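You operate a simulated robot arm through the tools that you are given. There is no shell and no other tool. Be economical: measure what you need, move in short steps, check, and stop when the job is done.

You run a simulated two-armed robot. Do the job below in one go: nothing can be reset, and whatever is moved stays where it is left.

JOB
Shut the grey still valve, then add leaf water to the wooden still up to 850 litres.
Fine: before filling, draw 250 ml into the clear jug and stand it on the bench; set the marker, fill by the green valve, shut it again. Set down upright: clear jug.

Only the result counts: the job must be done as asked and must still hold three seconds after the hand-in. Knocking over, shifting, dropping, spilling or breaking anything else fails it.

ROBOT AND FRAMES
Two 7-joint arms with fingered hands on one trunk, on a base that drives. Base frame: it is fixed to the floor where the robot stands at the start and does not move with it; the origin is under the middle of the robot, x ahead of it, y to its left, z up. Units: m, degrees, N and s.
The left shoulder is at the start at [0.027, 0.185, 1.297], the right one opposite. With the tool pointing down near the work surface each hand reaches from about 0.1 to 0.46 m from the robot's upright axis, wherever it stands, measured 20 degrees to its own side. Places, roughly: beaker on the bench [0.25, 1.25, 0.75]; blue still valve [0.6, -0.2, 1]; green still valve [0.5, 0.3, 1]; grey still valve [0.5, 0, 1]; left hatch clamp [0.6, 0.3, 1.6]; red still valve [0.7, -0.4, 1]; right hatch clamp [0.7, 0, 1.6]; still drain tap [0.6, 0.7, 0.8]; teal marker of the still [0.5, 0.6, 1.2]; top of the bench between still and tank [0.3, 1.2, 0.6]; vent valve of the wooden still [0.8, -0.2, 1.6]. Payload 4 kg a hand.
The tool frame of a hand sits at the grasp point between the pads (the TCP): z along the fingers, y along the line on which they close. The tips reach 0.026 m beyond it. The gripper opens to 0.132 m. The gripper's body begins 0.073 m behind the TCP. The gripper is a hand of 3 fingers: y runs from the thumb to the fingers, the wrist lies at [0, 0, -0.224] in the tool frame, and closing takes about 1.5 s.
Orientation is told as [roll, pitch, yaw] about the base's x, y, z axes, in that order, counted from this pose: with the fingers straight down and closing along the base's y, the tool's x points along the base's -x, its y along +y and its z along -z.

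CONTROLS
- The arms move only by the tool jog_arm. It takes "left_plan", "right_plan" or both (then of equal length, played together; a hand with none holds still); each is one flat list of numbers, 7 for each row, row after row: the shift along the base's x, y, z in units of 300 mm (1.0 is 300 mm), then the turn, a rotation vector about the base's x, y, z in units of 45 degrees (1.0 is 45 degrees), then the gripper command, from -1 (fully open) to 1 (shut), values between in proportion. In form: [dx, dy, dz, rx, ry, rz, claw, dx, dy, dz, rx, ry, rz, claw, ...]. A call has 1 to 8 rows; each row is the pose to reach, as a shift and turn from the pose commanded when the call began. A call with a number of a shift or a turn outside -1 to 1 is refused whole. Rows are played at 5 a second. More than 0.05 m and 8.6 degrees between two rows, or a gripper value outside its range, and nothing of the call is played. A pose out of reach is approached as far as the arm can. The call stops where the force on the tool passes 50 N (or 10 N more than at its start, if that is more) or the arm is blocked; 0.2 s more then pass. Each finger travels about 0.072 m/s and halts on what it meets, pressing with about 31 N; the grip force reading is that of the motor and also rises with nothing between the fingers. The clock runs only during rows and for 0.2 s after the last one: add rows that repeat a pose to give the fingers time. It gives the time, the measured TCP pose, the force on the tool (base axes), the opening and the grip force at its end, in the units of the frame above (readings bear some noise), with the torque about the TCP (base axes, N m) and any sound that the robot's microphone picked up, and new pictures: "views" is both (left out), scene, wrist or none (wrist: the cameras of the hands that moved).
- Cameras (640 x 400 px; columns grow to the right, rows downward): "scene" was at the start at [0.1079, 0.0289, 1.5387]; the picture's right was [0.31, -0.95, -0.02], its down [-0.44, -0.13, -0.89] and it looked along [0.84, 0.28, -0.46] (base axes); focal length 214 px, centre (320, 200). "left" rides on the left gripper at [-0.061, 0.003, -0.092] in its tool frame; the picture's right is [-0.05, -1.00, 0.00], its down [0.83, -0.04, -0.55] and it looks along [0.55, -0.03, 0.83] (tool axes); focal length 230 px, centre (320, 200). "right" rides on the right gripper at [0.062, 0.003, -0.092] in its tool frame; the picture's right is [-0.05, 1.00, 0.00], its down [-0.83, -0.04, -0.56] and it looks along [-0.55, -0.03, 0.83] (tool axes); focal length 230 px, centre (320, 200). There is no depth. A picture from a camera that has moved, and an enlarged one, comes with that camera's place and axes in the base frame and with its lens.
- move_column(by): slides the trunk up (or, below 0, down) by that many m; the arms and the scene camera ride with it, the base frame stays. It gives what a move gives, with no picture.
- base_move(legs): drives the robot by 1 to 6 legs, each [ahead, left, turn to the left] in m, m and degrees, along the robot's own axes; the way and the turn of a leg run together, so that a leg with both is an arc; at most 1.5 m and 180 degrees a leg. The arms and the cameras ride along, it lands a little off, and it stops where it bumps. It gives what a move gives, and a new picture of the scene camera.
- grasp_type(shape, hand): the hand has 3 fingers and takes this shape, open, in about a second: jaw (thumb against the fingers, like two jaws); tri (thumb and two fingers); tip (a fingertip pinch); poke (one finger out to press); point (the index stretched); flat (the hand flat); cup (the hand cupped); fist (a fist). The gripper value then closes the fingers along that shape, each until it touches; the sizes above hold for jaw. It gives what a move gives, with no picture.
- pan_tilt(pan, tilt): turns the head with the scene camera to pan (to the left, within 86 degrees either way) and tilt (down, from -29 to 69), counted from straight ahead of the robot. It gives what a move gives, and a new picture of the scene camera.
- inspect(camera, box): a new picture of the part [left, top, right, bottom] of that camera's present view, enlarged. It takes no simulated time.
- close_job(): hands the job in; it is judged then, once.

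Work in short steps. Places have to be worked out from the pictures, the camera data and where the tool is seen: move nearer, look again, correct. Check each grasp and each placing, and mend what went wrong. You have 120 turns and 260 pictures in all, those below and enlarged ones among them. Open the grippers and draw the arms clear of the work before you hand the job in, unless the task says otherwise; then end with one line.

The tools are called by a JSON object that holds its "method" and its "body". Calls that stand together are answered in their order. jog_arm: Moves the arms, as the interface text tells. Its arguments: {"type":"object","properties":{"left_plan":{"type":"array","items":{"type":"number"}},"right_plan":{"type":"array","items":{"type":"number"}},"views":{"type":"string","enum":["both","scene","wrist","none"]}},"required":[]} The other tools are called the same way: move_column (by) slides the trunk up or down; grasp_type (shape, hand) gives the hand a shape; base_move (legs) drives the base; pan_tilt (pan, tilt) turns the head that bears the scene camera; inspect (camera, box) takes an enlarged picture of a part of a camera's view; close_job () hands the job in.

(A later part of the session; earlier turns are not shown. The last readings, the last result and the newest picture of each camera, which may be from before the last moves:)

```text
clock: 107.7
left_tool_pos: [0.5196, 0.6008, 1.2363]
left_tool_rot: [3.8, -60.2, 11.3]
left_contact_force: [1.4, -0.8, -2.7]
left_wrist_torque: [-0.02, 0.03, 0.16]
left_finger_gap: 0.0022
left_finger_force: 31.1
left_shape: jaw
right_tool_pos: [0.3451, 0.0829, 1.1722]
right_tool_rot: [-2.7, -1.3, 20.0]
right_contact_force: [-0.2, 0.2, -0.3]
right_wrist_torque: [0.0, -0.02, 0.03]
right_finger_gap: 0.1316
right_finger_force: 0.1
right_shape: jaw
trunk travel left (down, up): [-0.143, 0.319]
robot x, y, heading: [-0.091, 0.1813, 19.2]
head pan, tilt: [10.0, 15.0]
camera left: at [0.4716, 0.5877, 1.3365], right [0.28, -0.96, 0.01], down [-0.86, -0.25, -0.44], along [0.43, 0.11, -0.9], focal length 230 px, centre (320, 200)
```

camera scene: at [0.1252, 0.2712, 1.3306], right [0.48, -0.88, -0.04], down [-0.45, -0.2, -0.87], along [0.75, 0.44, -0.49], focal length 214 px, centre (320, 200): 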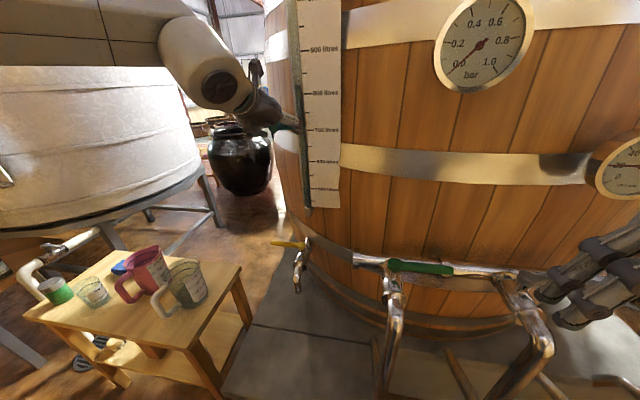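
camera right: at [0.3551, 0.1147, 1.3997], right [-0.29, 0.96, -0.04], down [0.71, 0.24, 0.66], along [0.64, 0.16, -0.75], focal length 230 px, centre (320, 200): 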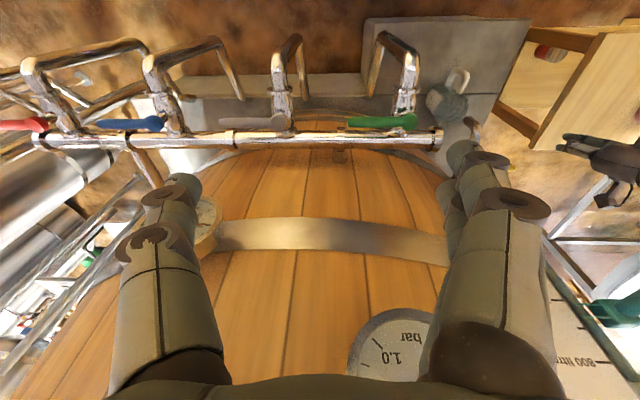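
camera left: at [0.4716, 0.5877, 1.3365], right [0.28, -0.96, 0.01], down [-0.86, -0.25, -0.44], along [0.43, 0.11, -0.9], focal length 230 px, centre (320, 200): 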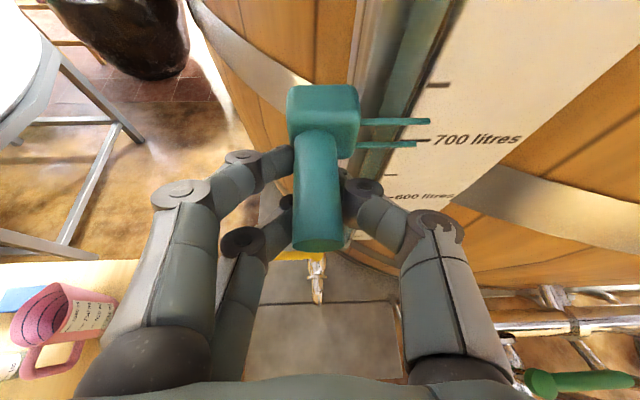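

Peg is caged by the fingers. I lift in steps of ~2 cm and watch the force.

{"method": "jog_arm", "body": {"left_plan": [0, 0, 0.04, 0, 0, 0, 1, 0, 0, 0.08, 0, 0, 0, 1, 0, 0, 0.12, 0, 0, 0, 1], "views": "wrist"}}

```text
clock: 108.5
left_tool_pos: [0.5198, 0.601, 1.2738]
left_tool_rot: [3.8, -60.2, 11.3]
left_contact_force: [-2.7, -1.3, -1.4]
left_wrist_torque: [0.03, -0.06, 0.23]
left_finger_gap: 0.0023
left_finger_force: 30.9
left_shape: jaw
right_tool_pos: [0.3428, 0.082, 1.1729]
right_tool_rot: [-2.7, -1.3, 20.1]
right_contact_force: [-1.1, 0.0, 0.1]
right_wrist_torque: [0.0, 0.02, 0.01]
right_finger_gap: 0.1319
right_finger_force: 0.0
right_shape: jaw
trunk travel left (down, up): [-0.143, 0.319]
robot x, y, heading: [-0.0924, 0.1787, 19.2]
head pan, tilt: [10.0, 15.0]
camera left: at [0.4715, 0.5879, 1.3742], right [0.28, -0.96, 0.01], down [-0.86, -0.25, -0.45], along [0.43, 0.11, -0.89], focal length 230 px, centre (320, 200)
```

left: 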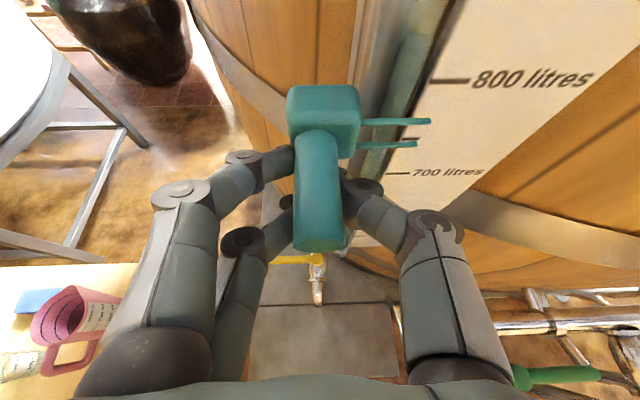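

The marker slides with the hand. I lift another 6 cm and then check from a level view.

{"method": "jog_arm", "body": {"left_plan": [0, 0, 0.05, 0, 0, 0, 1, 0, 0, 0.1, 0, 0, 0, 1, 0, 0, 0.15, 0, 0, 0, 1, 0, 0, 0.2, 0, 0, 0, 1], "views": "none"}}

{"method": "inspect", "body": {"camera": "scene", "box": [250, 30, 350, 140]}}

{"method": "inspect", "body": {"camera": "left", "box": [260, 0, 560, 250]}}

```text
clock: 109.5
left_tool_pos: [0.5186, 0.6006, 1.3351]
left_tool_rot: [3.9, -60.2, 11.5]
left_contact_force: [1.1, -2.3, -1.1]
left_wrist_torque: [-0.03, -0.06, 0.17]
left_finger_gap: 0.0026
left_finger_force: 30.6
left_shape: jaw
right_tool_pos: [0.343, 0.0834, 1.1727]
right_tool_rot: [-2.7, -1.4, 20.2]
right_contact_force: [-0.4, -0.4, 0.4]
right_wrist_torque: [0.0, 0.0, -0.02]
right_finger_gap: 0.1316
right_finger_force: 0.1
right_shape: jaw
trunk travel left (down, up): [-0.143, 0.319]
robot x, y, heading: [-0.0926, 0.1816, 19.0]
head pan, tilt: [10.0, 15.0]
```

```text
3.64 times, centred on (300, 85) of scene
camera zoom: at [0.1248, 0.2705, 1.3308], right [0.48, -0.88, -0.04], down [-0.45, -0.2, -0.87], along [0.75, 0.44, -0.49], focal length 780 px, centre (393, 618)
```

zoom: 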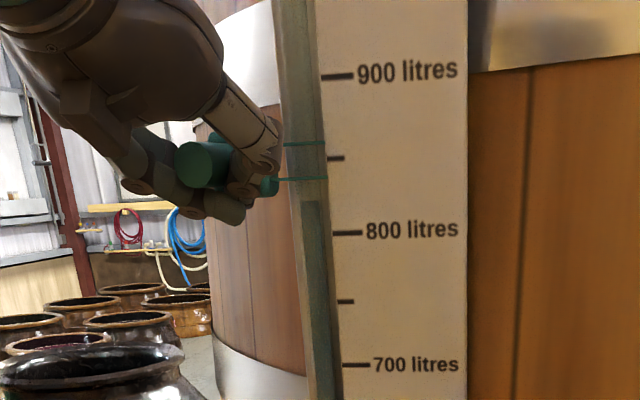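

```text
1.60 times, centred on (410, 125) of left
camera zoom: at [0.4713, 0.5882, 1.4354], right [0.28, -0.96, 0.01], down [-0.86, -0.25, -0.45], along [0.43, 0.11, -0.89], focal length 368 px, centre (176, 320)
```

zoom: 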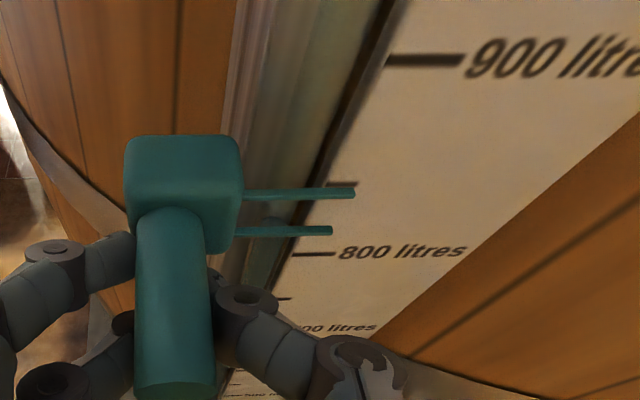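

From the near-level view, the marker's prong centre reads ≈848 L. I nudge it up 2 mm and release.

{"method": "jog_arm", "body": {"left_plan": [0, 0, 0.007, 0, 0, 0, 1, 0, 0, 0.007, 0, 0, 0, 1], "views": "none"}}

{"method": "inspect", "body": {"camera": "scene", "box": [270, 45, 340, 115]}}

```text
clock: 110.0
left_tool_pos: [0.5193, 0.6021, 1.3364]
left_tool_rot: [3.9, -60.1, 11.4]
left_contact_force: [-1.7, -1.7, -3.2]
left_wrist_torque: [-0.01, -0.01, 0.19]
left_finger_gap: 0.0022
left_finger_force: 30.0
left_shape: jaw
right_tool_pos: [0.3434, 0.0835, 1.1731]
right_tool_rot: [-2.7, -1.3, 20.0]
right_contact_force: [0.6, 0.1, -0.7]
right_wrist_torque: [0.0, 0.01, 0.01]
right_finger_gap: 0.1318
right_finger_force: 0.2
right_shape: jaw
trunk travel left (down, up): [-0.143, 0.319]
robot x, y, heading: [-0.0943, 0.1811, 19.2]
head pan, tilt: [10.0, 15.0]
```

```text
5.71 times, centred on (305, 80) of scene
camera zoom: at [0.1245, 0.2705, 1.3308], right [0.48, -0.88, -0.04], down [-0.45, -0.2, -0.87], along [0.75, 0.44, -0.49], focal length 1226 px, centre (406, 886)
```

zoom: 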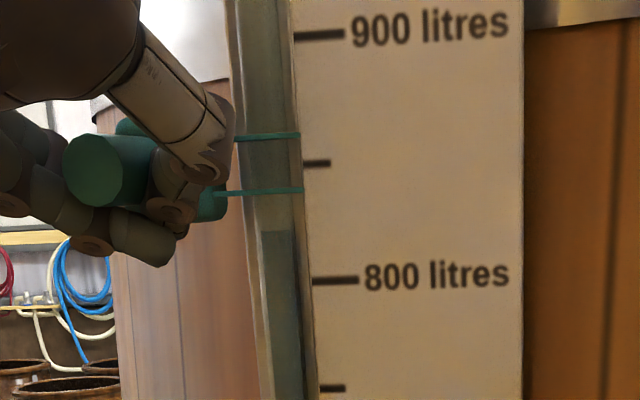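

Prongs straddle the 850 tick exactly (136/190 around 163). I open and withdraw straight back.

{"method": "jog_arm", "body": {"left_plan": [0, 0, 0, 0, 0, 0, 0.6, 0, 0, 0, 0, 0, 0, 0.2, 0, 0, 0, 0, 0, 0, 0, 0, 0, 0, 0, 0, 0, 0, -0.13, -0.03, 0, 0, 0, 0, 0, -0.27, -0.07, 0, 0, 0, 0, 0, -0.41, -0.11, 0, 0, 0, 0, 0, -0.55, -0.15, 0, 0, 0, 0, 0], "views": "scene"}}

{"method": "inspect", "body": {"camera": "scene", "box": [270, 45, 340, 115]}}

```text
clock: 111.8
left_tool_pos: [0.3526, 0.5582, 1.3378]
left_tool_rot: [3.7, -60.2, 11.5]
left_contact_force: [-0.1, -0.4, -0.7]
left_wrist_torque: [0.03, -0.03, 0.0]
left_finger_gap: 0.0656
left_finger_force: 0.0
left_shape: jaw
right_tool_pos: [0.3417, 0.0835, 1.1736]
right_tool_rot: [-2.7, -1.4, 20.1]
right_contact_force: [-0.1, -0.1, 0.9]
right_wrist_torque: [0.0, -0.04, 0.01]
right_finger_gap: 0.1319
right_finger_force: 0.0
right_shape: jaw
trunk travel left (down, up): [-0.143, 0.319]
robot x, y, heading: [-0.0881, 0.1787, 19.1]
head pan, tilt: [10.0, 15.0]
camera scene: at [0.1222, 0.2706, 1.3313], right [0.48, -0.88, -0.04], down [-0.45, -0.2, -0.87], along [0.75, 0.44, -0.49], focal length 214 px, centre (320, 200)
```

scene: 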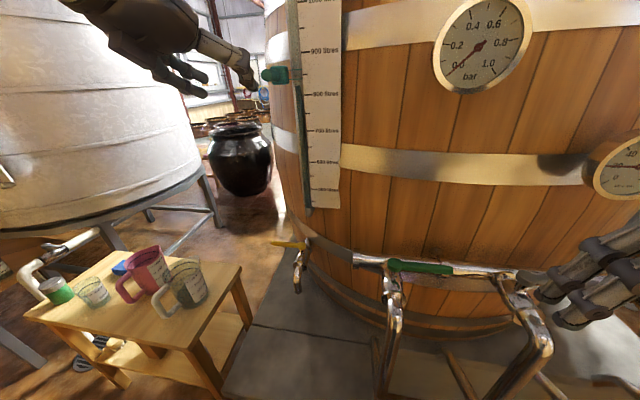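

```text
5.71 times, centred on (305, 80) of scene
camera zoom: at [0.1222, 0.2706, 1.3313], right [0.48, -0.88, -0.04], down [-0.45, -0.2, -0.87], along [0.75, 0.44, -0.49], focal length 1226 px, centre (406, 886)
```

zoom: 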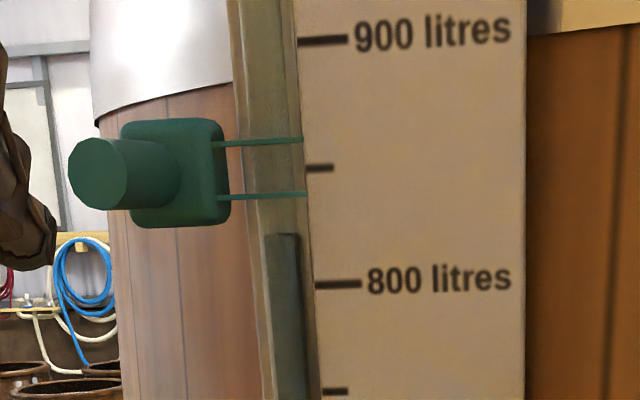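

Marker holds at 850; water at ≈822. Now I look closely at the green lever versus the manifold behind it.

{"method": "inspect", "body": {"camera": "scene", "box": [350, 230, 480, 330]}}

{"method": "inspect", "body": {"camera": "right", "box": [0, 0, 640, 400]}}

```text
4.00 times, centred on (415, 280) of scene
camera zoom: at [0.1222, 0.2706, 1.3313], right [0.48, -0.88, -0.04], down [-0.45, -0.2, -0.87], along [0.75, 0.44, -0.49], focal length 858 px, centre (-60, -120)
```

zoom: 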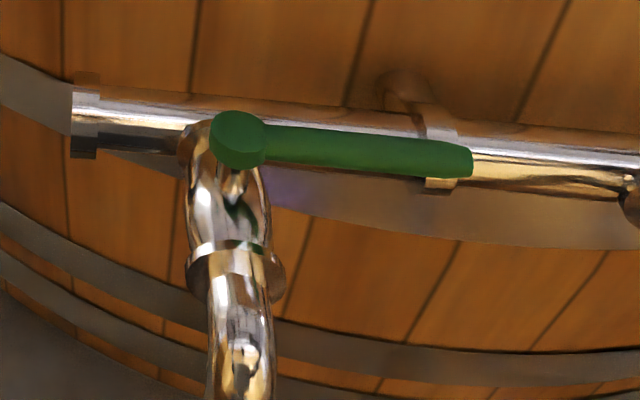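

```text
1.00 times, centred on (320, 200) of right (not enlarged: the box is as wide or as high as the picture)
camera zoom: at [0.2803, 0.0689, 1.2639], right [-0.29, 0.96, -0.05], down [0.77, 0.26, 0.58], along [0.56, 0.13, -0.82], focal length 230 px, centre (320, 200)
```

zoom: 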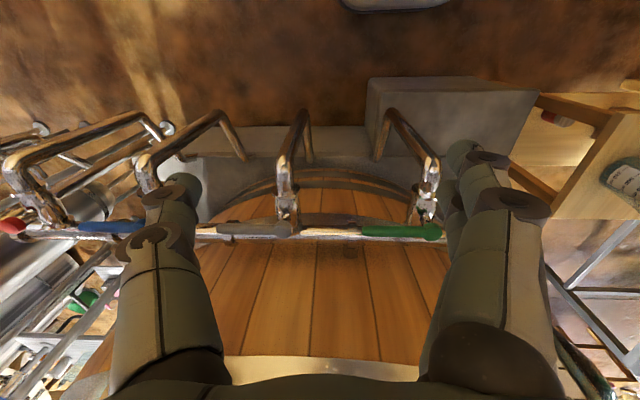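

The lever stands ~6 cm in front of and above the manifold, so fingers fit behind it. I bring the closed right hand above and behind the green lever's free end.

{"method": "jog_arm", "body": {"right_plan": [0.1, 0.07, 0, 0.02, -0.06, 0, -0.4, 0.2, 0.15, 0, 0.04, -0.12, 0, 0.2, 0.31, 0.23, 0, 0.06, -0.18, 0, 0.8, 0.42, 0.31, -0.05, 0.08, -0.23, 0, 1, 0.53, 0.39, -0.1, 0.08, -0.23, 0, 1, 0.64, 0.47, -0.18, 0.08, -0.23, 0, 1], "views": "both"}}

{"method": "inspect", "body": {"camera": "scene", "box": [350, 200, 510, 330]}}

```text
clock: 113.2
left_tool_pos: [0.3579, 0.5585, 1.3367]
left_tool_rot: [3.7, -59.9, 11.5]
left_contact_force: [-0.7, 0.1, -0.3]
left_wrist_torque: [0.04, -0.01, -0.04]
left_finger_gap: 0.0653
left_finger_force: 0.0
left_shape: jaw
right_tool_pos: [0.5381, 0.2266, 1.1173]
right_tool_rot: [-2.8, -12.1, 20.1]
right_contact_force: [0.6, 0.3, 0.5]
right_wrist_torque: [-0.01, 0.04, 0.01]
right_finger_gap: 0.0001
right_finger_force: 30.7
right_shape: jaw
trunk travel left (down, up): [-0.143, 0.319]
robot x, y, heading: [-0.0909, 0.1761, 19.1]
head pan, tilt: [10.0, 15.0]
camera scene: at [0.1264, 0.2718, 1.3302], right [0.48, -0.88, -0.04], down [-0.45, -0.2, -0.87], along [0.75, 0.44, -0.5], focal length 214 px, centre (320, 200)
camera right: at [0.4619, 0.2062, 1.1939], right [-0.28, 0.96, -0.04], down [0.66, 0.22, 0.72], along [0.7, 0.18, -0.69], focal length 230 px, centre (320, 200)
```

scene: 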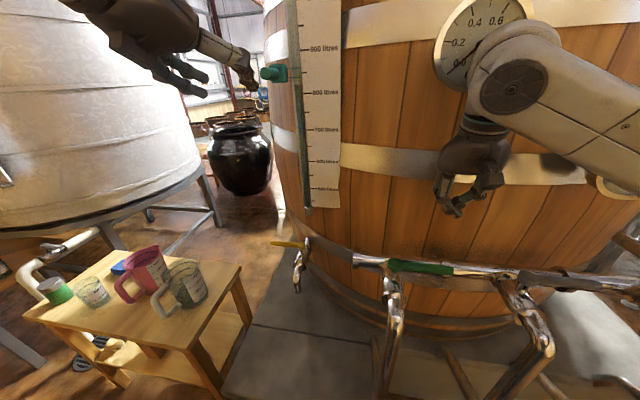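
right: 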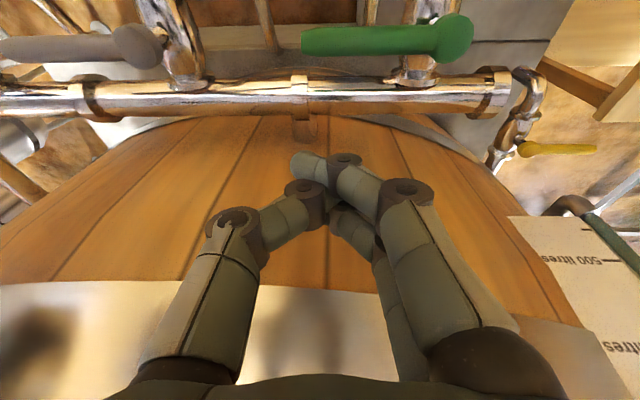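

```text
3.08 times, centred on (430, 265) of scene
camera zoom: at [0.1264, 0.2718, 1.3302], right [0.48, -0.88, -0.04], down [-0.45, -0.2, -0.87], along [0.75, 0.44, -0.5], focal length 660 px, centre (-18, 0)
```

zoom: 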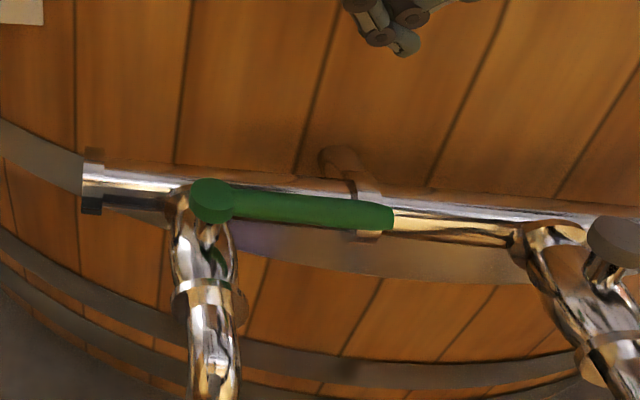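

Clear geometry: lever line at e1≈0.545, my TCP at 0.583 and e2 near the tip. I descend behind the lever.

{"method": "jog_arm", "body": {"right_plan": [0, 0, -0.12, 0, 0, 0, 1, 0, 0, -0.24, 0, 0, 0, 1, 0, 0, -0.34, 0, 0, 0, 1, 0, 0, -0.42, 0, 0, 0, 1], "views": "both"}}

{"method": "inspect", "body": {"camera": "scene", "box": [350, 200, 510, 330]}}

```text
clock: 114.2
left_tool_pos: [0.3572, 0.5575, 1.3375]
left_tool_rot: [3.7, -60.2, 11.3]
left_contact_force: [-0.1, -0.5, 0.6]
left_wrist_torque: [-0.02, 0.03, -0.01]
left_finger_gap: 0.0655
left_finger_force: 0.0
left_shape: jaw
right_tool_pos: [0.5382, 0.2258, 0.9932]
right_tool_rot: [-2.9, -12.2, 20.2]
right_contact_force: [-0.4, 0.1, -0.3]
right_wrist_torque: [0.0, 0.02, -0.03]
right_finger_gap: 0.0
right_finger_force: 31.5
right_shape: jaw
trunk travel left (down, up): [-0.143, 0.319]
robot x, y, heading: [-0.0892, 0.1803, 19.3]
head pan, tilt: [10.0, 15.0]
camera scene: at [0.1253, 0.2708, 1.3306], right [0.48, -0.88, -0.04], down [-0.45, -0.2, -0.87], along [0.75, 0.44, -0.49], focal length 214 px, centre (320, 200)
camera right: at [0.4603, 0.2062, 1.0689], right [-0.28, 0.96, -0.04], down [0.66, 0.22, 0.72], along [0.7, 0.18, -0.69], focal length 230 px, centre (320, 200)
```

scene: 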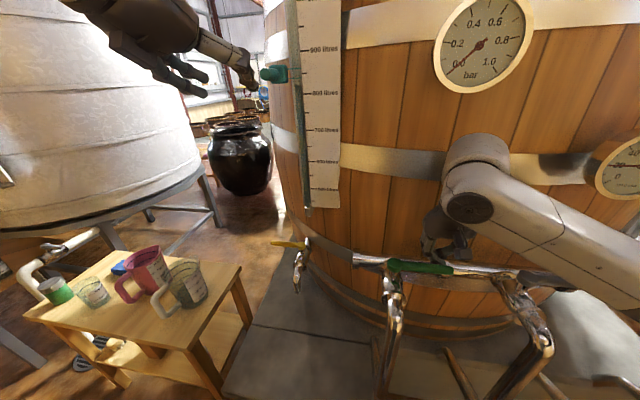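
right: 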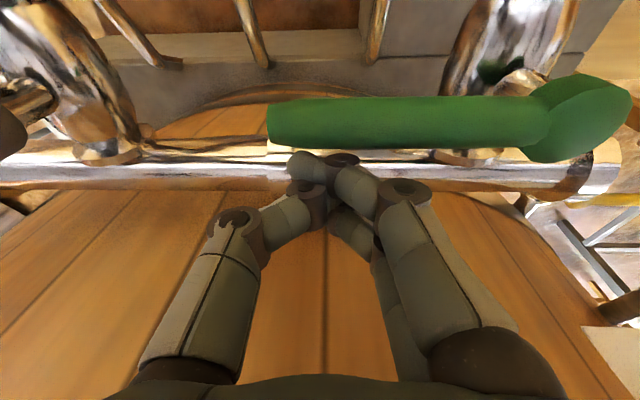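

```text
3.08 times, centred on (430, 265) of scene
camera zoom: at [0.1253, 0.2708, 1.3306], right [0.48, -0.88, -0.04], down [-0.45, -0.2, -0.87], along [0.75, 0.44, -0.49], focal length 660 px, centre (-18, 0)
```

zoom: 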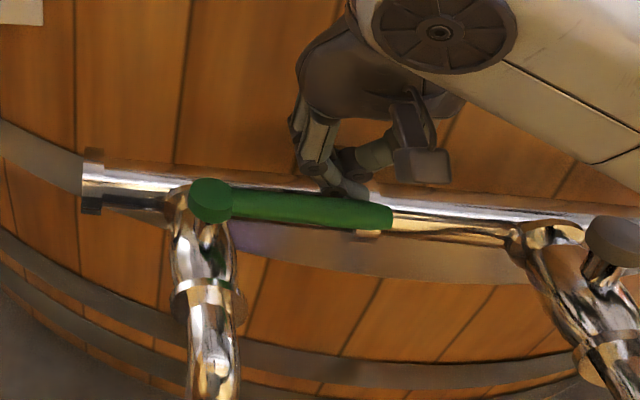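

Fingers are behind the lever. I pull toward the robot 4.5 cm for a partial opening and check.

{"method": "jog_arm", "body": {"right_plan": [-0.05, -0.017, 0, 0, 0, 0, 1, -0.09, -0.03, 0, 0, 0, 0, 1, -0.12, -0.04, 0, 0, 0, 0, 1, -0.142, -0.049, 0, 0, 0, 0, 1], "views": "wrist"}}

{"method": "inspect", "body": {"camera": "scene", "box": [270, 45, 340, 115]}}

```text
clock: 115.2
left_tool_pos: [0.3562, 0.5589, 1.3376]
left_tool_rot: [3.7, -60.1, 11.4]
left_contact_force: [-0.6, 0.6, 0.3]
left_wrist_torque: [-0.04, -0.01, -0.01]
left_finger_gap: 0.0655
left_finger_force: 0.1
left_shape: jaw
right_tool_pos: [0.4935, 0.2102, 0.9923]
right_tool_rot: [-2.9, -12.1, 20.0]
right_contact_force: [1.4, 1.2, 1.8]
right_wrist_torque: [0.04, 0.02, -0.07]
right_finger_gap: 0.0
right_finger_force: 30.8
right_shape: jaw
trunk travel left (down, up): [-0.143, 0.319]
robot x, y, heading: [-0.0925, 0.1785, 19.3]
head pan, tilt: [10.0, 15.0]
camera right: at [0.4169, 0.1902, 1.069], right [-0.29, 0.96, -0.04], down [0.66, 0.22, 0.72], along [0.7, 0.18, -0.69], focal length 230 px, centre (320, 200)
```

right: 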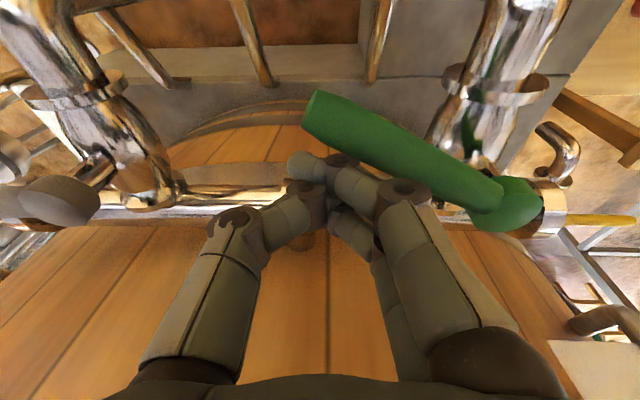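

```text
5.71 times, centred on (305, 80) of scene
camera zoom: at [0.1247, 0.2709, 1.3307], right [0.48, -0.88, -0.04], down [-0.45, -0.2, -0.87], along [0.75, 0.44, -0.49], focal length 1226 px, centre (406, 886)
```

zoom: 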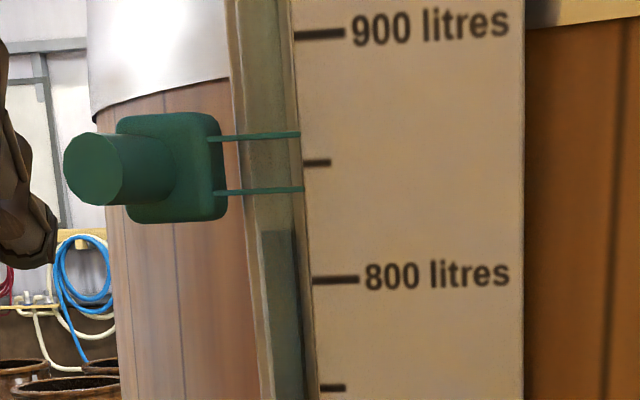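

The lever opened ~25°. I lift the hand over to the robot side of the lever, ready to shut, and watch the level.

{"method": "jog_arm", "body": {"right_plan": [0.03, 0.01, 0.1, 0, 0, 0, 1, 0.03, 0.01, 0.25, 0, 0, 0, 1, -0.1, 0.01, 0.3, 0, 0, 0, 1, -0.24, 0.01, 0.3, 0, 0, 0, 1, -0.29, 0.01, 0.16, 0, 0, 0, 1, -0.29, 0.01, 0.0, 0, 0, 0, 1], "views": "wrist"}}

{"method": "inspect", "body": {"camera": "scene", "box": [270, 45, 340, 115]}}

```text
clock: 116.7
left_tool_pos: [0.3552, 0.557, 1.3382]
left_tool_rot: [3.8, -60.0, 11.5]
left_contact_force: [0.5, 0.3, -1.0]
left_wrist_torque: [-0.02, -0.01, 0.04]
left_finger_gap: 0.0653
left_finger_force: 0.0
left_shape: jaw
right_tool_pos: [0.407, 0.2129, 0.9926]
right_tool_rot: [-2.9, -12.2, 20.1]
right_contact_force: [-0.3, -0.4, 0.7]
right_wrist_torque: [0.01, -0.01, -0.02]
right_finger_gap: 0.0001
right_finger_force: 30.8
right_shape: jaw
trunk travel left (down, up): [-0.143, 0.319]
robot x, y, heading: [-0.0915, 0.1784, 18.9]
head pan, tilt: [10.0, 15.0]
camera right: at [0.3297, 0.1923, 1.069], right [-0.28, 0.96, -0.04], down [0.66, 0.22, 0.72], along [0.7, 0.18, -0.69], focal length 230 px, centre (320, 200)
```

right: 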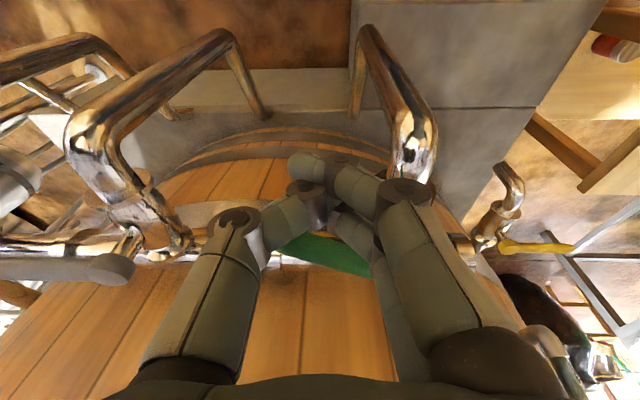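

```text
5.71 times, centred on (305, 80) of scene
camera zoom: at [0.1253, 0.2705, 1.3305], right [0.48, -0.88, -0.04], down [-0.45, -0.2, -0.87], along [0.75, 0.44, -0.49], focal length 1226 px, centre (406, 886)
```

zoom: 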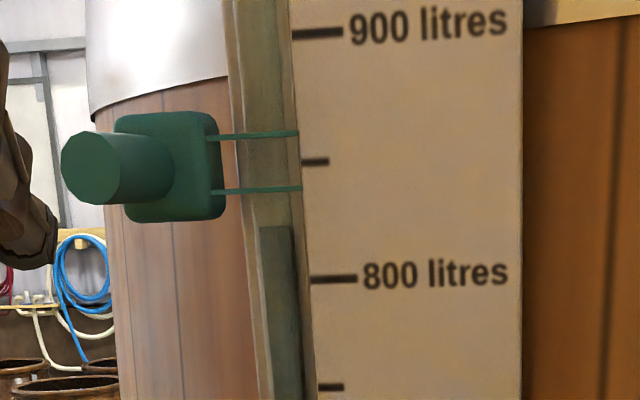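

Level is rising ~1.2 L/s with about 27 L to go. I wait ~7 s.

{"method": "jog_arm", "body": {"right_plan": [0, 0, 0, 0, 0, 0, 1, 0, 0, 0, 0, 0, 0, 1, 0, 0, 0, 0, 0, 0, 1, 0, 0, 0, 0, 0, 0, 1, 0, 0, 0, 0, 0, 0, 1, 0, 0, 0, 0, 0, 0, 1, 0, 0, 0, 0, 0, 0, 1, 0, 0, 0, 0, 0, 0, 1], "views": "none"}}

{"method": "jog_arm", "body": {"right_plan": [0, 0, 0, 0, 0, 0, 1, 0, 0, 0, 0, 0, 0, 1, 0, 0, 0, 0, 0, 0, 1, 0, 0, 0, 0, 0, 0, 1, 0, 0, 0, 0, 0, 0, 1, 0, 0, 0, 0, 0, 0, 1, 0, 0, 0, 0, 0, 0, 1, 0, 0, 0, 0, 0, 0, 1], "views": "none"}}

{"method": "jog_arm", "body": {"right_plan": [0, 0, 0, 0, 0, 0, 1, 0, 0, 0, 0, 0, 0, 1, 0, 0, 0, 0, 0, 0, 1, 0, 0, 0, 0, 0, 0, 1, 0, 0, 0, 0, 0, 0, 1, 0, 0, 0, 0, 0, 0, 1, 0, 0, 0, 0, 0, 0, 1, 0, 0, 0, 0, 0, 0, 1], "views": "none"}}

{"method": "inspect", "body": {"camera": "scene", "box": [270, 45, 340, 115]}}

```text
clock: 118.5
left_tool_pos: [0.3542, 0.5583, 1.3379]
left_tool_rot: [3.8, -60.1, 11.3]
left_contact_force: [-0.1, 0.4, 0.0]
left_wrist_torque: [-0.01, -0.03, 0.0]
left_finger_gap: 0.0653
left_finger_force: 0.1
left_shape: jaw
right_tool_pos: [0.4055, 0.213, 0.9917]
right_tool_rot: [-2.8, -12.2, 20.1]
right_contact_force: [0.7, 0.3, -1.0]
right_wrist_torque: [0.01, 0.0, 0.03]
right_finger_gap: 0.0
right_finger_force: 30.3
right_shape: jaw
trunk travel left (down, up): [-0.143, 0.319]
robot x, y, heading: [-0.0894, 0.1798, 19.1]
head pan, tilt: [10.0, 15.0]
```

```text
clock: 120.2
left_tool_pos: [0.3551, 0.558, 1.3371]
left_tool_rot: [3.6, -60.1, 11.3]
left_contact_force: [0.7, -0.3, -0.2]
left_wrist_torque: [-0.01, -0.01, 0.0]
left_finger_gap: 0.0654
left_finger_force: 0.0
left_shape: jaw
right_tool_pos: [0.4065, 0.212, 0.9929]
right_tool_rot: [-2.9, -12.2, 20.1]
right_contact_force: [-0.5, -0.1, -0.2]
right_wrist_torque: [-0.02, 0.0, 0.0]
right_finger_gap: 0.0
right_finger_force: 31.0
right_shape: jaw
trunk travel left (down, up): [-0.143, 0.319]
robot x, y, heading: [-0.0938, 0.1828, 19.1]
head pan, tilt: [10.0, 15.0]
```

```text
clock: 122.0
left_tool_pos: [0.3557, 0.5574, 1.3363]
left_tool_rot: [3.6, -60.1, 11.4]
left_contact_force: [-0.7, 0.6, -0.2]
left_wrist_torque: [-0.04, 0.01, -0.02]
left_finger_gap: 0.0654
left_finger_force: 0.1
left_shape: jaw
right_tool_pos: [0.4061, 0.2115, 0.993]
right_tool_rot: [-2.8, -12.3, 20.1]
right_contact_force: [-0.7, 0.2, 0.8]
right_wrist_torque: [0.0, -0.01, 0.02]
right_finger_gap: 0.0003
right_finger_force: 30.9
right_shape: jaw
trunk travel left (down, up): [-0.143, 0.319]
robot x, y, heading: [-0.09, 0.178, 18.9]
head pan, tilt: [10.0, 15.0]
```

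```text
5.71 times, centred on (305, 80) of scene
camera zoom: at [0.1245, 0.2708, 1.3308], right [0.48, -0.88, -0.04], down [-0.45, -0.2, -0.87], along [0.75, 0.44, -0.49], focal length 1226 px, centre (406, 886)
```

zoom: 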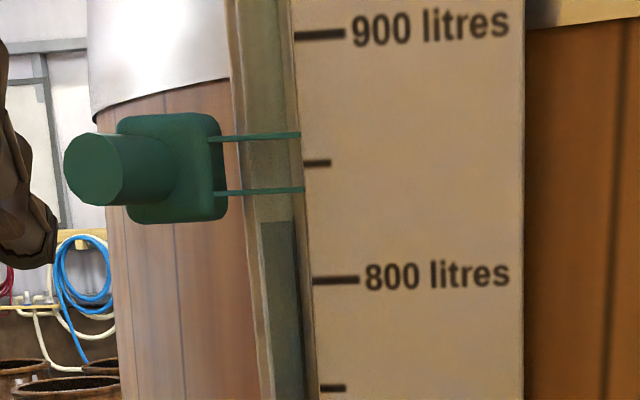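

Only ~0.5 L/s — slow. I check the pressure gauge and the valves.

{"method": "inspect", "body": {"camera": "scene", "box": [420, 0, 540, 100]}}

{"method": "inspect", "body": {"camera": "scene", "box": [340, 220, 640, 330]}}

```text
4.00 times, centred on (480, 50) of scene
camera zoom: at [0.1245, 0.2708, 1.3308], right [0.48, -0.88, -0.04], down [-0.45, -0.2, -0.87], along [0.75, 0.44, -0.49], focal length 858 px, centre (-320, 800)
```

zoom: 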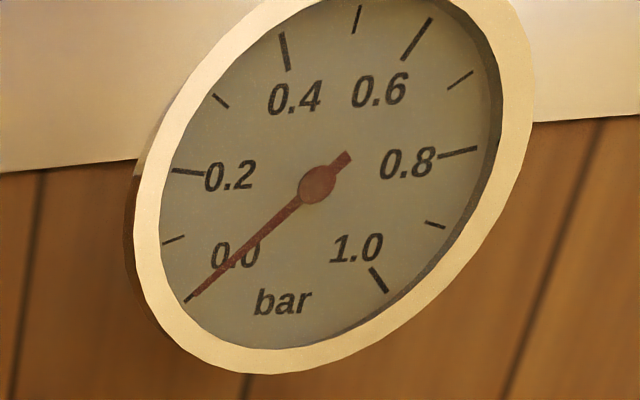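

```text
2.13 times, centred on (490, 275) of scene
camera zoom: at [0.1245, 0.2708, 1.3308], right [0.48, -0.88, -0.04], down [-0.45, -0.2, -0.87], along [0.75, 0.44, -0.49], focal length 458 px, centre (-43, 40)
```

zoom: 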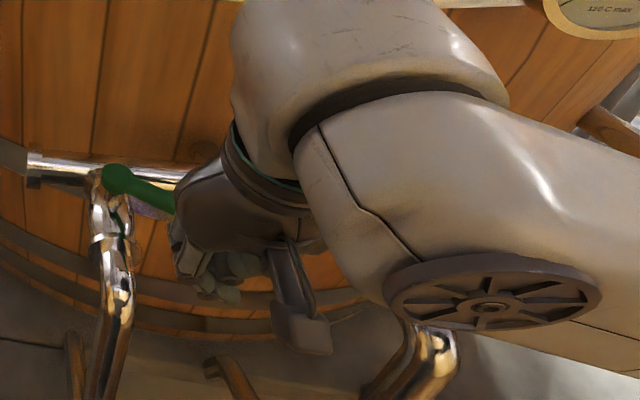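

Pressure stays at 0. The slow rate gives precise control, so I simply wait, in one batch of ~18 s.

{"method": "jog_arm", "body": {"right_plan": [0, 0, 0, 0, 0, 0, 1, 0, 0, 0, 0, 0, 0, 1, 0, 0, 0, 0, 0, 0, 1, 0, 0, 0, 0, 0, 0, 1, 0, 0, 0, 0, 0, 0, 1, 0, 0, 0, 0, 0, 0, 1, 0, 0, 0, 0, 0, 0, 1, 0, 0, 0, 0, 0, 0, 1], "views": "none"}}

{"method": "jog_arm", "body": {"right_plan": [0, 0, 0, 0, 0, 0, 1, 0, 0, 0, 0, 0, 0, 1, 0, 0, 0, 0, 0, 0, 1, 0, 0, 0, 0, 0, 0, 1, 0, 0, 0, 0, 0, 0, 1, 0, 0, 0, 0, 0, 0, 1, 0, 0, 0, 0, 0, 0, 1, 0, 0, 0, 0, 0, 0, 1], "views": "none"}}

{"method": "jog_arm", "body": {"right_plan": [0, 0, 0, 0, 0, 0, 1, 0, 0, 0, 0, 0, 0, 1, 0, 0, 0, 0, 0, 0, 1, 0, 0, 0, 0, 0, 0, 1, 0, 0, 0, 0, 0, 0, 1, 0, 0, 0, 0, 0, 0, 1, 0, 0, 0, 0, 0, 0, 1, 0, 0, 0, 0, 0, 0, 1], "views": "none"}}

{"method": "jog_arm", "body": {"right_plan": [0, 0, 0, 0, 0, 0, 1, 0, 0, 0, 0, 0, 0, 1, 0, 0, 0, 0, 0, 0, 1, 0, 0, 0, 0, 0, 0, 1, 0, 0, 0, 0, 0, 0, 1, 0, 0, 0, 0, 0, 0, 1, 0, 0, 0, 0, 0, 0, 1, 0, 0, 0, 0, 0, 0, 1], "views": "none"}}

{"method": "jog_arm", "body": {"right_plan": [0, 0, 0, 0, 0, 0, 1, 0, 0, 0, 0, 0, 0, 1, 0, 0, 0, 0, 0, 0, 1, 0, 0, 0, 0, 0, 0, 1, 0, 0, 0, 0, 0, 0, 1, 0, 0, 0, 0, 0, 0, 1, 0, 0, 0, 0, 0, 0, 1, 0, 0, 0, 0, 0, 0, 1], "views": "none"}}

{"method": "jog_arm", "body": {"right_plan": [0, 0, 0, 0, 0, 0, 1, 0, 0, 0, 0, 0, 0, 1, 0, 0, 0, 0, 0, 0, 1, 0, 0, 0, 0, 0, 0, 1, 0, 0, 0, 0, 0, 0, 1, 0, 0, 0, 0, 0, 0, 1, 0, 0, 0, 0, 0, 0, 1, 0, 0, 0, 0, 0, 0, 1], "views": "none"}}

{"method": "jog_arm", "body": {"right_plan": [0, 0, 0, 0, 0, 0, 1, 0, 0, 0, 0, 0, 0, 1, 0, 0, 0, 0, 0, 0, 1, 0, 0, 0, 0, 0, 0, 1, 0, 0, 0, 0, 0, 0, 1, 0, 0, 0, 0, 0, 0, 1, 0, 0, 0, 0, 0, 0, 1, 0, 0, 0, 0, 0, 0, 1], "views": "none"}}

{"method": "jog_arm", "body": {"right_plan": [0, 0, 0, 0, 0, 0, 1, 0, 0, 0, 0, 0, 0, 1, 0, 0, 0, 0, 0, 0, 1, 0, 0, 0, 0, 0, 0, 1, 0, 0, 0, 0, 0, 0, 1, 0, 0, 0, 0, 0, 0, 1, 0, 0, 0, 0, 0, 0, 1, 0, 0, 0, 0, 0, 0, 1], "views": "none"}}

{"method": "inspect", "body": {"camera": "scene", "box": [270, 45, 340, 115]}}

```text
clock: 123.8
left_tool_pos: [0.3555, 0.559, 1.3373]
left_tool_rot: [3.7, -60.2, 11.4]
left_contact_force: [-0.3, 0.4, 0.2]
left_wrist_torque: [0.03, -0.04, 0.03]
left_finger_gap: 0.065
left_finger_force: 0.1
left_shape: jaw
right_tool_pos: [0.405, 0.2119, 0.9932]
right_tool_rot: [-2.8, -12.2, 20.1]
right_contact_force: [0.2, 1.2, -0.9]
right_wrist_torque: [0.0, 0.01, 0.01]
right_finger_gap: 0.0
right_finger_force: 30.6
right_shape: jaw
trunk travel left (down, up): [-0.143, 0.319]
robot x, y, heading: [-0.0878, 0.1811, 19.0]
head pan, tilt: [10.0, 15.0]
```

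```text
clock: 125.7
left_tool_pos: [0.3552, 0.5589, 1.3377]
left_tool_rot: [3.7, -60.1, 11.4]
left_contact_force: [-0.6, 0.2, -0.7]
left_wrist_torque: [0.01, 0.0, 0.01]
left_finger_gap: 0.0655
left_finger_force: 0.1
left_shape: jaw
right_tool_pos: [0.4051, 0.2127, 0.9935]
right_tool_rot: [-2.8, -12.2, 20.1]
right_contact_force: [-0.3, -0.2, -0.7]
right_wrist_torque: [0.02, -0.02, 0.01]
right_finger_gap: 0.0
right_finger_force: 31.0
right_shape: jaw
trunk travel left (down, up): [-0.143, 0.319]
robot x, y, heading: [-0.0898, 0.1811, 19.0]
head pan, tilt: [10.0, 15.0]
```

```text
clock: 127.5
left_tool_pos: [0.3548, 0.5575, 1.3372]
left_tool_rot: [3.6, -60.1, 11.4]
left_contact_force: [0.4, 0.2, -0.1]
left_wrist_torque: [0.0, 0.02, 0.0]
left_finger_gap: 0.0654
left_finger_force: 0.0
left_shape: jaw
right_tool_pos: [0.4066, 0.2118, 0.9927]
right_tool_rot: [-2.8, -12.2, 20.0]
right_contact_force: [-0.2, -0.2, 0.0]
right_wrist_torque: [0.03, -0.01, -0.04]
right_finger_gap: 0.0
right_finger_force: 30.9
right_shape: jaw
trunk travel left (down, up): [-0.143, 0.319]
robot x, y, heading: [-0.0944, 0.1828, 19.0]
head pan, tilt: [10.0, 15.0]
```

```text
clock: 129.2
left_tool_pos: [0.3559, 0.5564, 1.3378]
left_tool_rot: [3.7, -60.0, 11.5]
left_contact_force: [-0.4, -0.2, 0.8]
left_wrist_torque: [0.03, 0.02, -0.01]
left_finger_gap: 0.0654
left_finger_force: 0.1
left_shape: jaw
right_tool_pos: [0.4068, 0.2129, 0.993]
right_tool_rot: [-2.8, -12.2, 20.1]
right_contact_force: [-0.5, -0.5, -0.5]
right_wrist_torque: [-0.01, 0.02, -0.02]
right_finger_gap: 0.0
right_finger_force: 31.5
right_shape: jaw
trunk travel left (down, up): [-0.143, 0.319]
robot x, y, heading: [-0.0908, 0.1816, 19.3]
head pan, tilt: [10.0, 15.0]
```

```text
clock: 131.1
left_tool_pos: [0.3552, 0.5572, 1.3375]
left_tool_rot: [3.6, -60.2, 11.4]
left_contact_force: [0.7, -0.1, -0.1]
left_wrist_torque: [0.0, 0.01, 0.01]
left_finger_gap: 0.0653
left_finger_force: 0.2
left_shape: jaw
right_tool_pos: [0.4066, 0.212, 0.9935]
right_tool_rot: [-2.7, -12.2, 20.1]
right_contact_force: [-0.7, -0.9, 0.4]
right_wrist_torque: [-0.02, 0.01, -0.01]
right_finger_gap: 0.0001
right_finger_force: 30.8
right_shape: jaw
trunk travel left (down, up): [-0.143, 0.319]
robot x, y, heading: [-0.0893, 0.177, 18.9]
head pan, tilt: [10.0, 15.0]
```

```text
clock: 132.8
left_tool_pos: [0.3558, 0.5576, 1.3371]
left_tool_rot: [3.8, -60.1, 11.4]
left_contact_force: [0.0, -0.3, 0.2]
left_wrist_torque: [0.02, 0.02, 0.03]
left_finger_gap: 0.0654
left_finger_force: 0.1
left_shape: jaw
right_tool_pos: [0.4044, 0.2131, 0.9924]
right_tool_rot: [-2.7, -12.2, 20.1]
right_contact_force: [0.0, 0.4, -0.8]
right_wrist_torque: [0.01, 0.02, -0.01]
right_finger_gap: 0.0001
right_finger_force: 31.3
right_shape: jaw
trunk travel left (down, up): [-0.143, 0.319]
robot x, y, heading: [-0.0908, 0.1804, 19.0]
head pan, tilt: [10.0, 15.0]
```

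```text
clock: 134.7
left_tool_pos: [0.3544, 0.5569, 1.3383]
left_tool_rot: [3.8, -60.1, 11.5]
left_contact_force: [0.1, 1.1, -0.3]
left_wrist_torque: [-0.02, -0.01, 0.01]
left_finger_gap: 0.0652
left_finger_force: 0.1
left_shape: jaw
right_tool_pos: [0.4054, 0.212, 0.9935]
right_tool_rot: [-2.8, -12.2, 20.1]
right_contact_force: [0.0, 0.8, 0.7]
right_wrist_torque: [-0.01, -0.03, 0.01]
right_finger_gap: 0.0
right_finger_force: 30.9
right_shape: jaw
trunk travel left (down, up): [-0.143, 0.319]
robot x, y, heading: [-0.0901, 0.1798, 18.7]
head pan, tilt: [10.0, 15.0]
```

```text
clock: 136.4
left_tool_pos: [0.3555, 0.558, 1.3379]
left_tool_rot: [3.6, -60.1, 11.5]
left_contact_force: [-0.2, -0.2, -1.0]
left_wrist_torque: [0.02, 0.01, -0.04]
left_finger_gap: 0.0655
left_finger_force: 0.1
left_shape: jaw
right_tool_pos: [0.4053, 0.212, 0.9922]
right_tool_rot: [-2.8, -12.3, 20.1]
right_contact_force: [-0.7, 0.2, 0.2]
right_wrist_torque: [0.02, 0.0, 0.0]
right_finger_gap: 0.0
right_finger_force: 30.8
right_shape: jaw
trunk travel left (down, up): [-0.143, 0.319]
robot x, y, heading: [-0.0931, 0.1776, 18.8]
head pan, tilt: [10.0, 15.0]
```

```text
5.71 times, centred on (305, 80) of scene
camera zoom: at [0.1245, 0.2708, 1.3308], right [0.48, -0.88, -0.04], down [-0.45, -0.2, -0.87], along [0.75, 0.44, -0.49], focal length 1226 px, centre (406, 886)
```

zoom: 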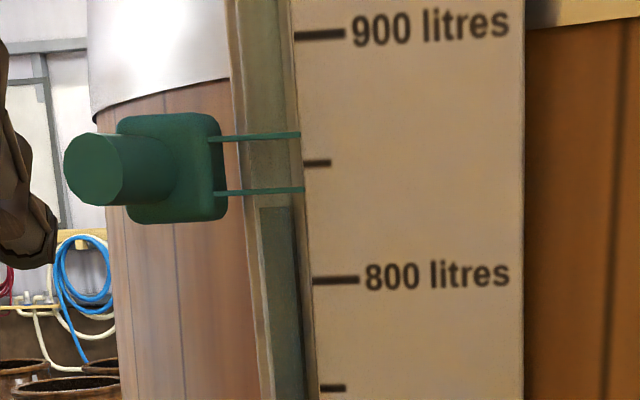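

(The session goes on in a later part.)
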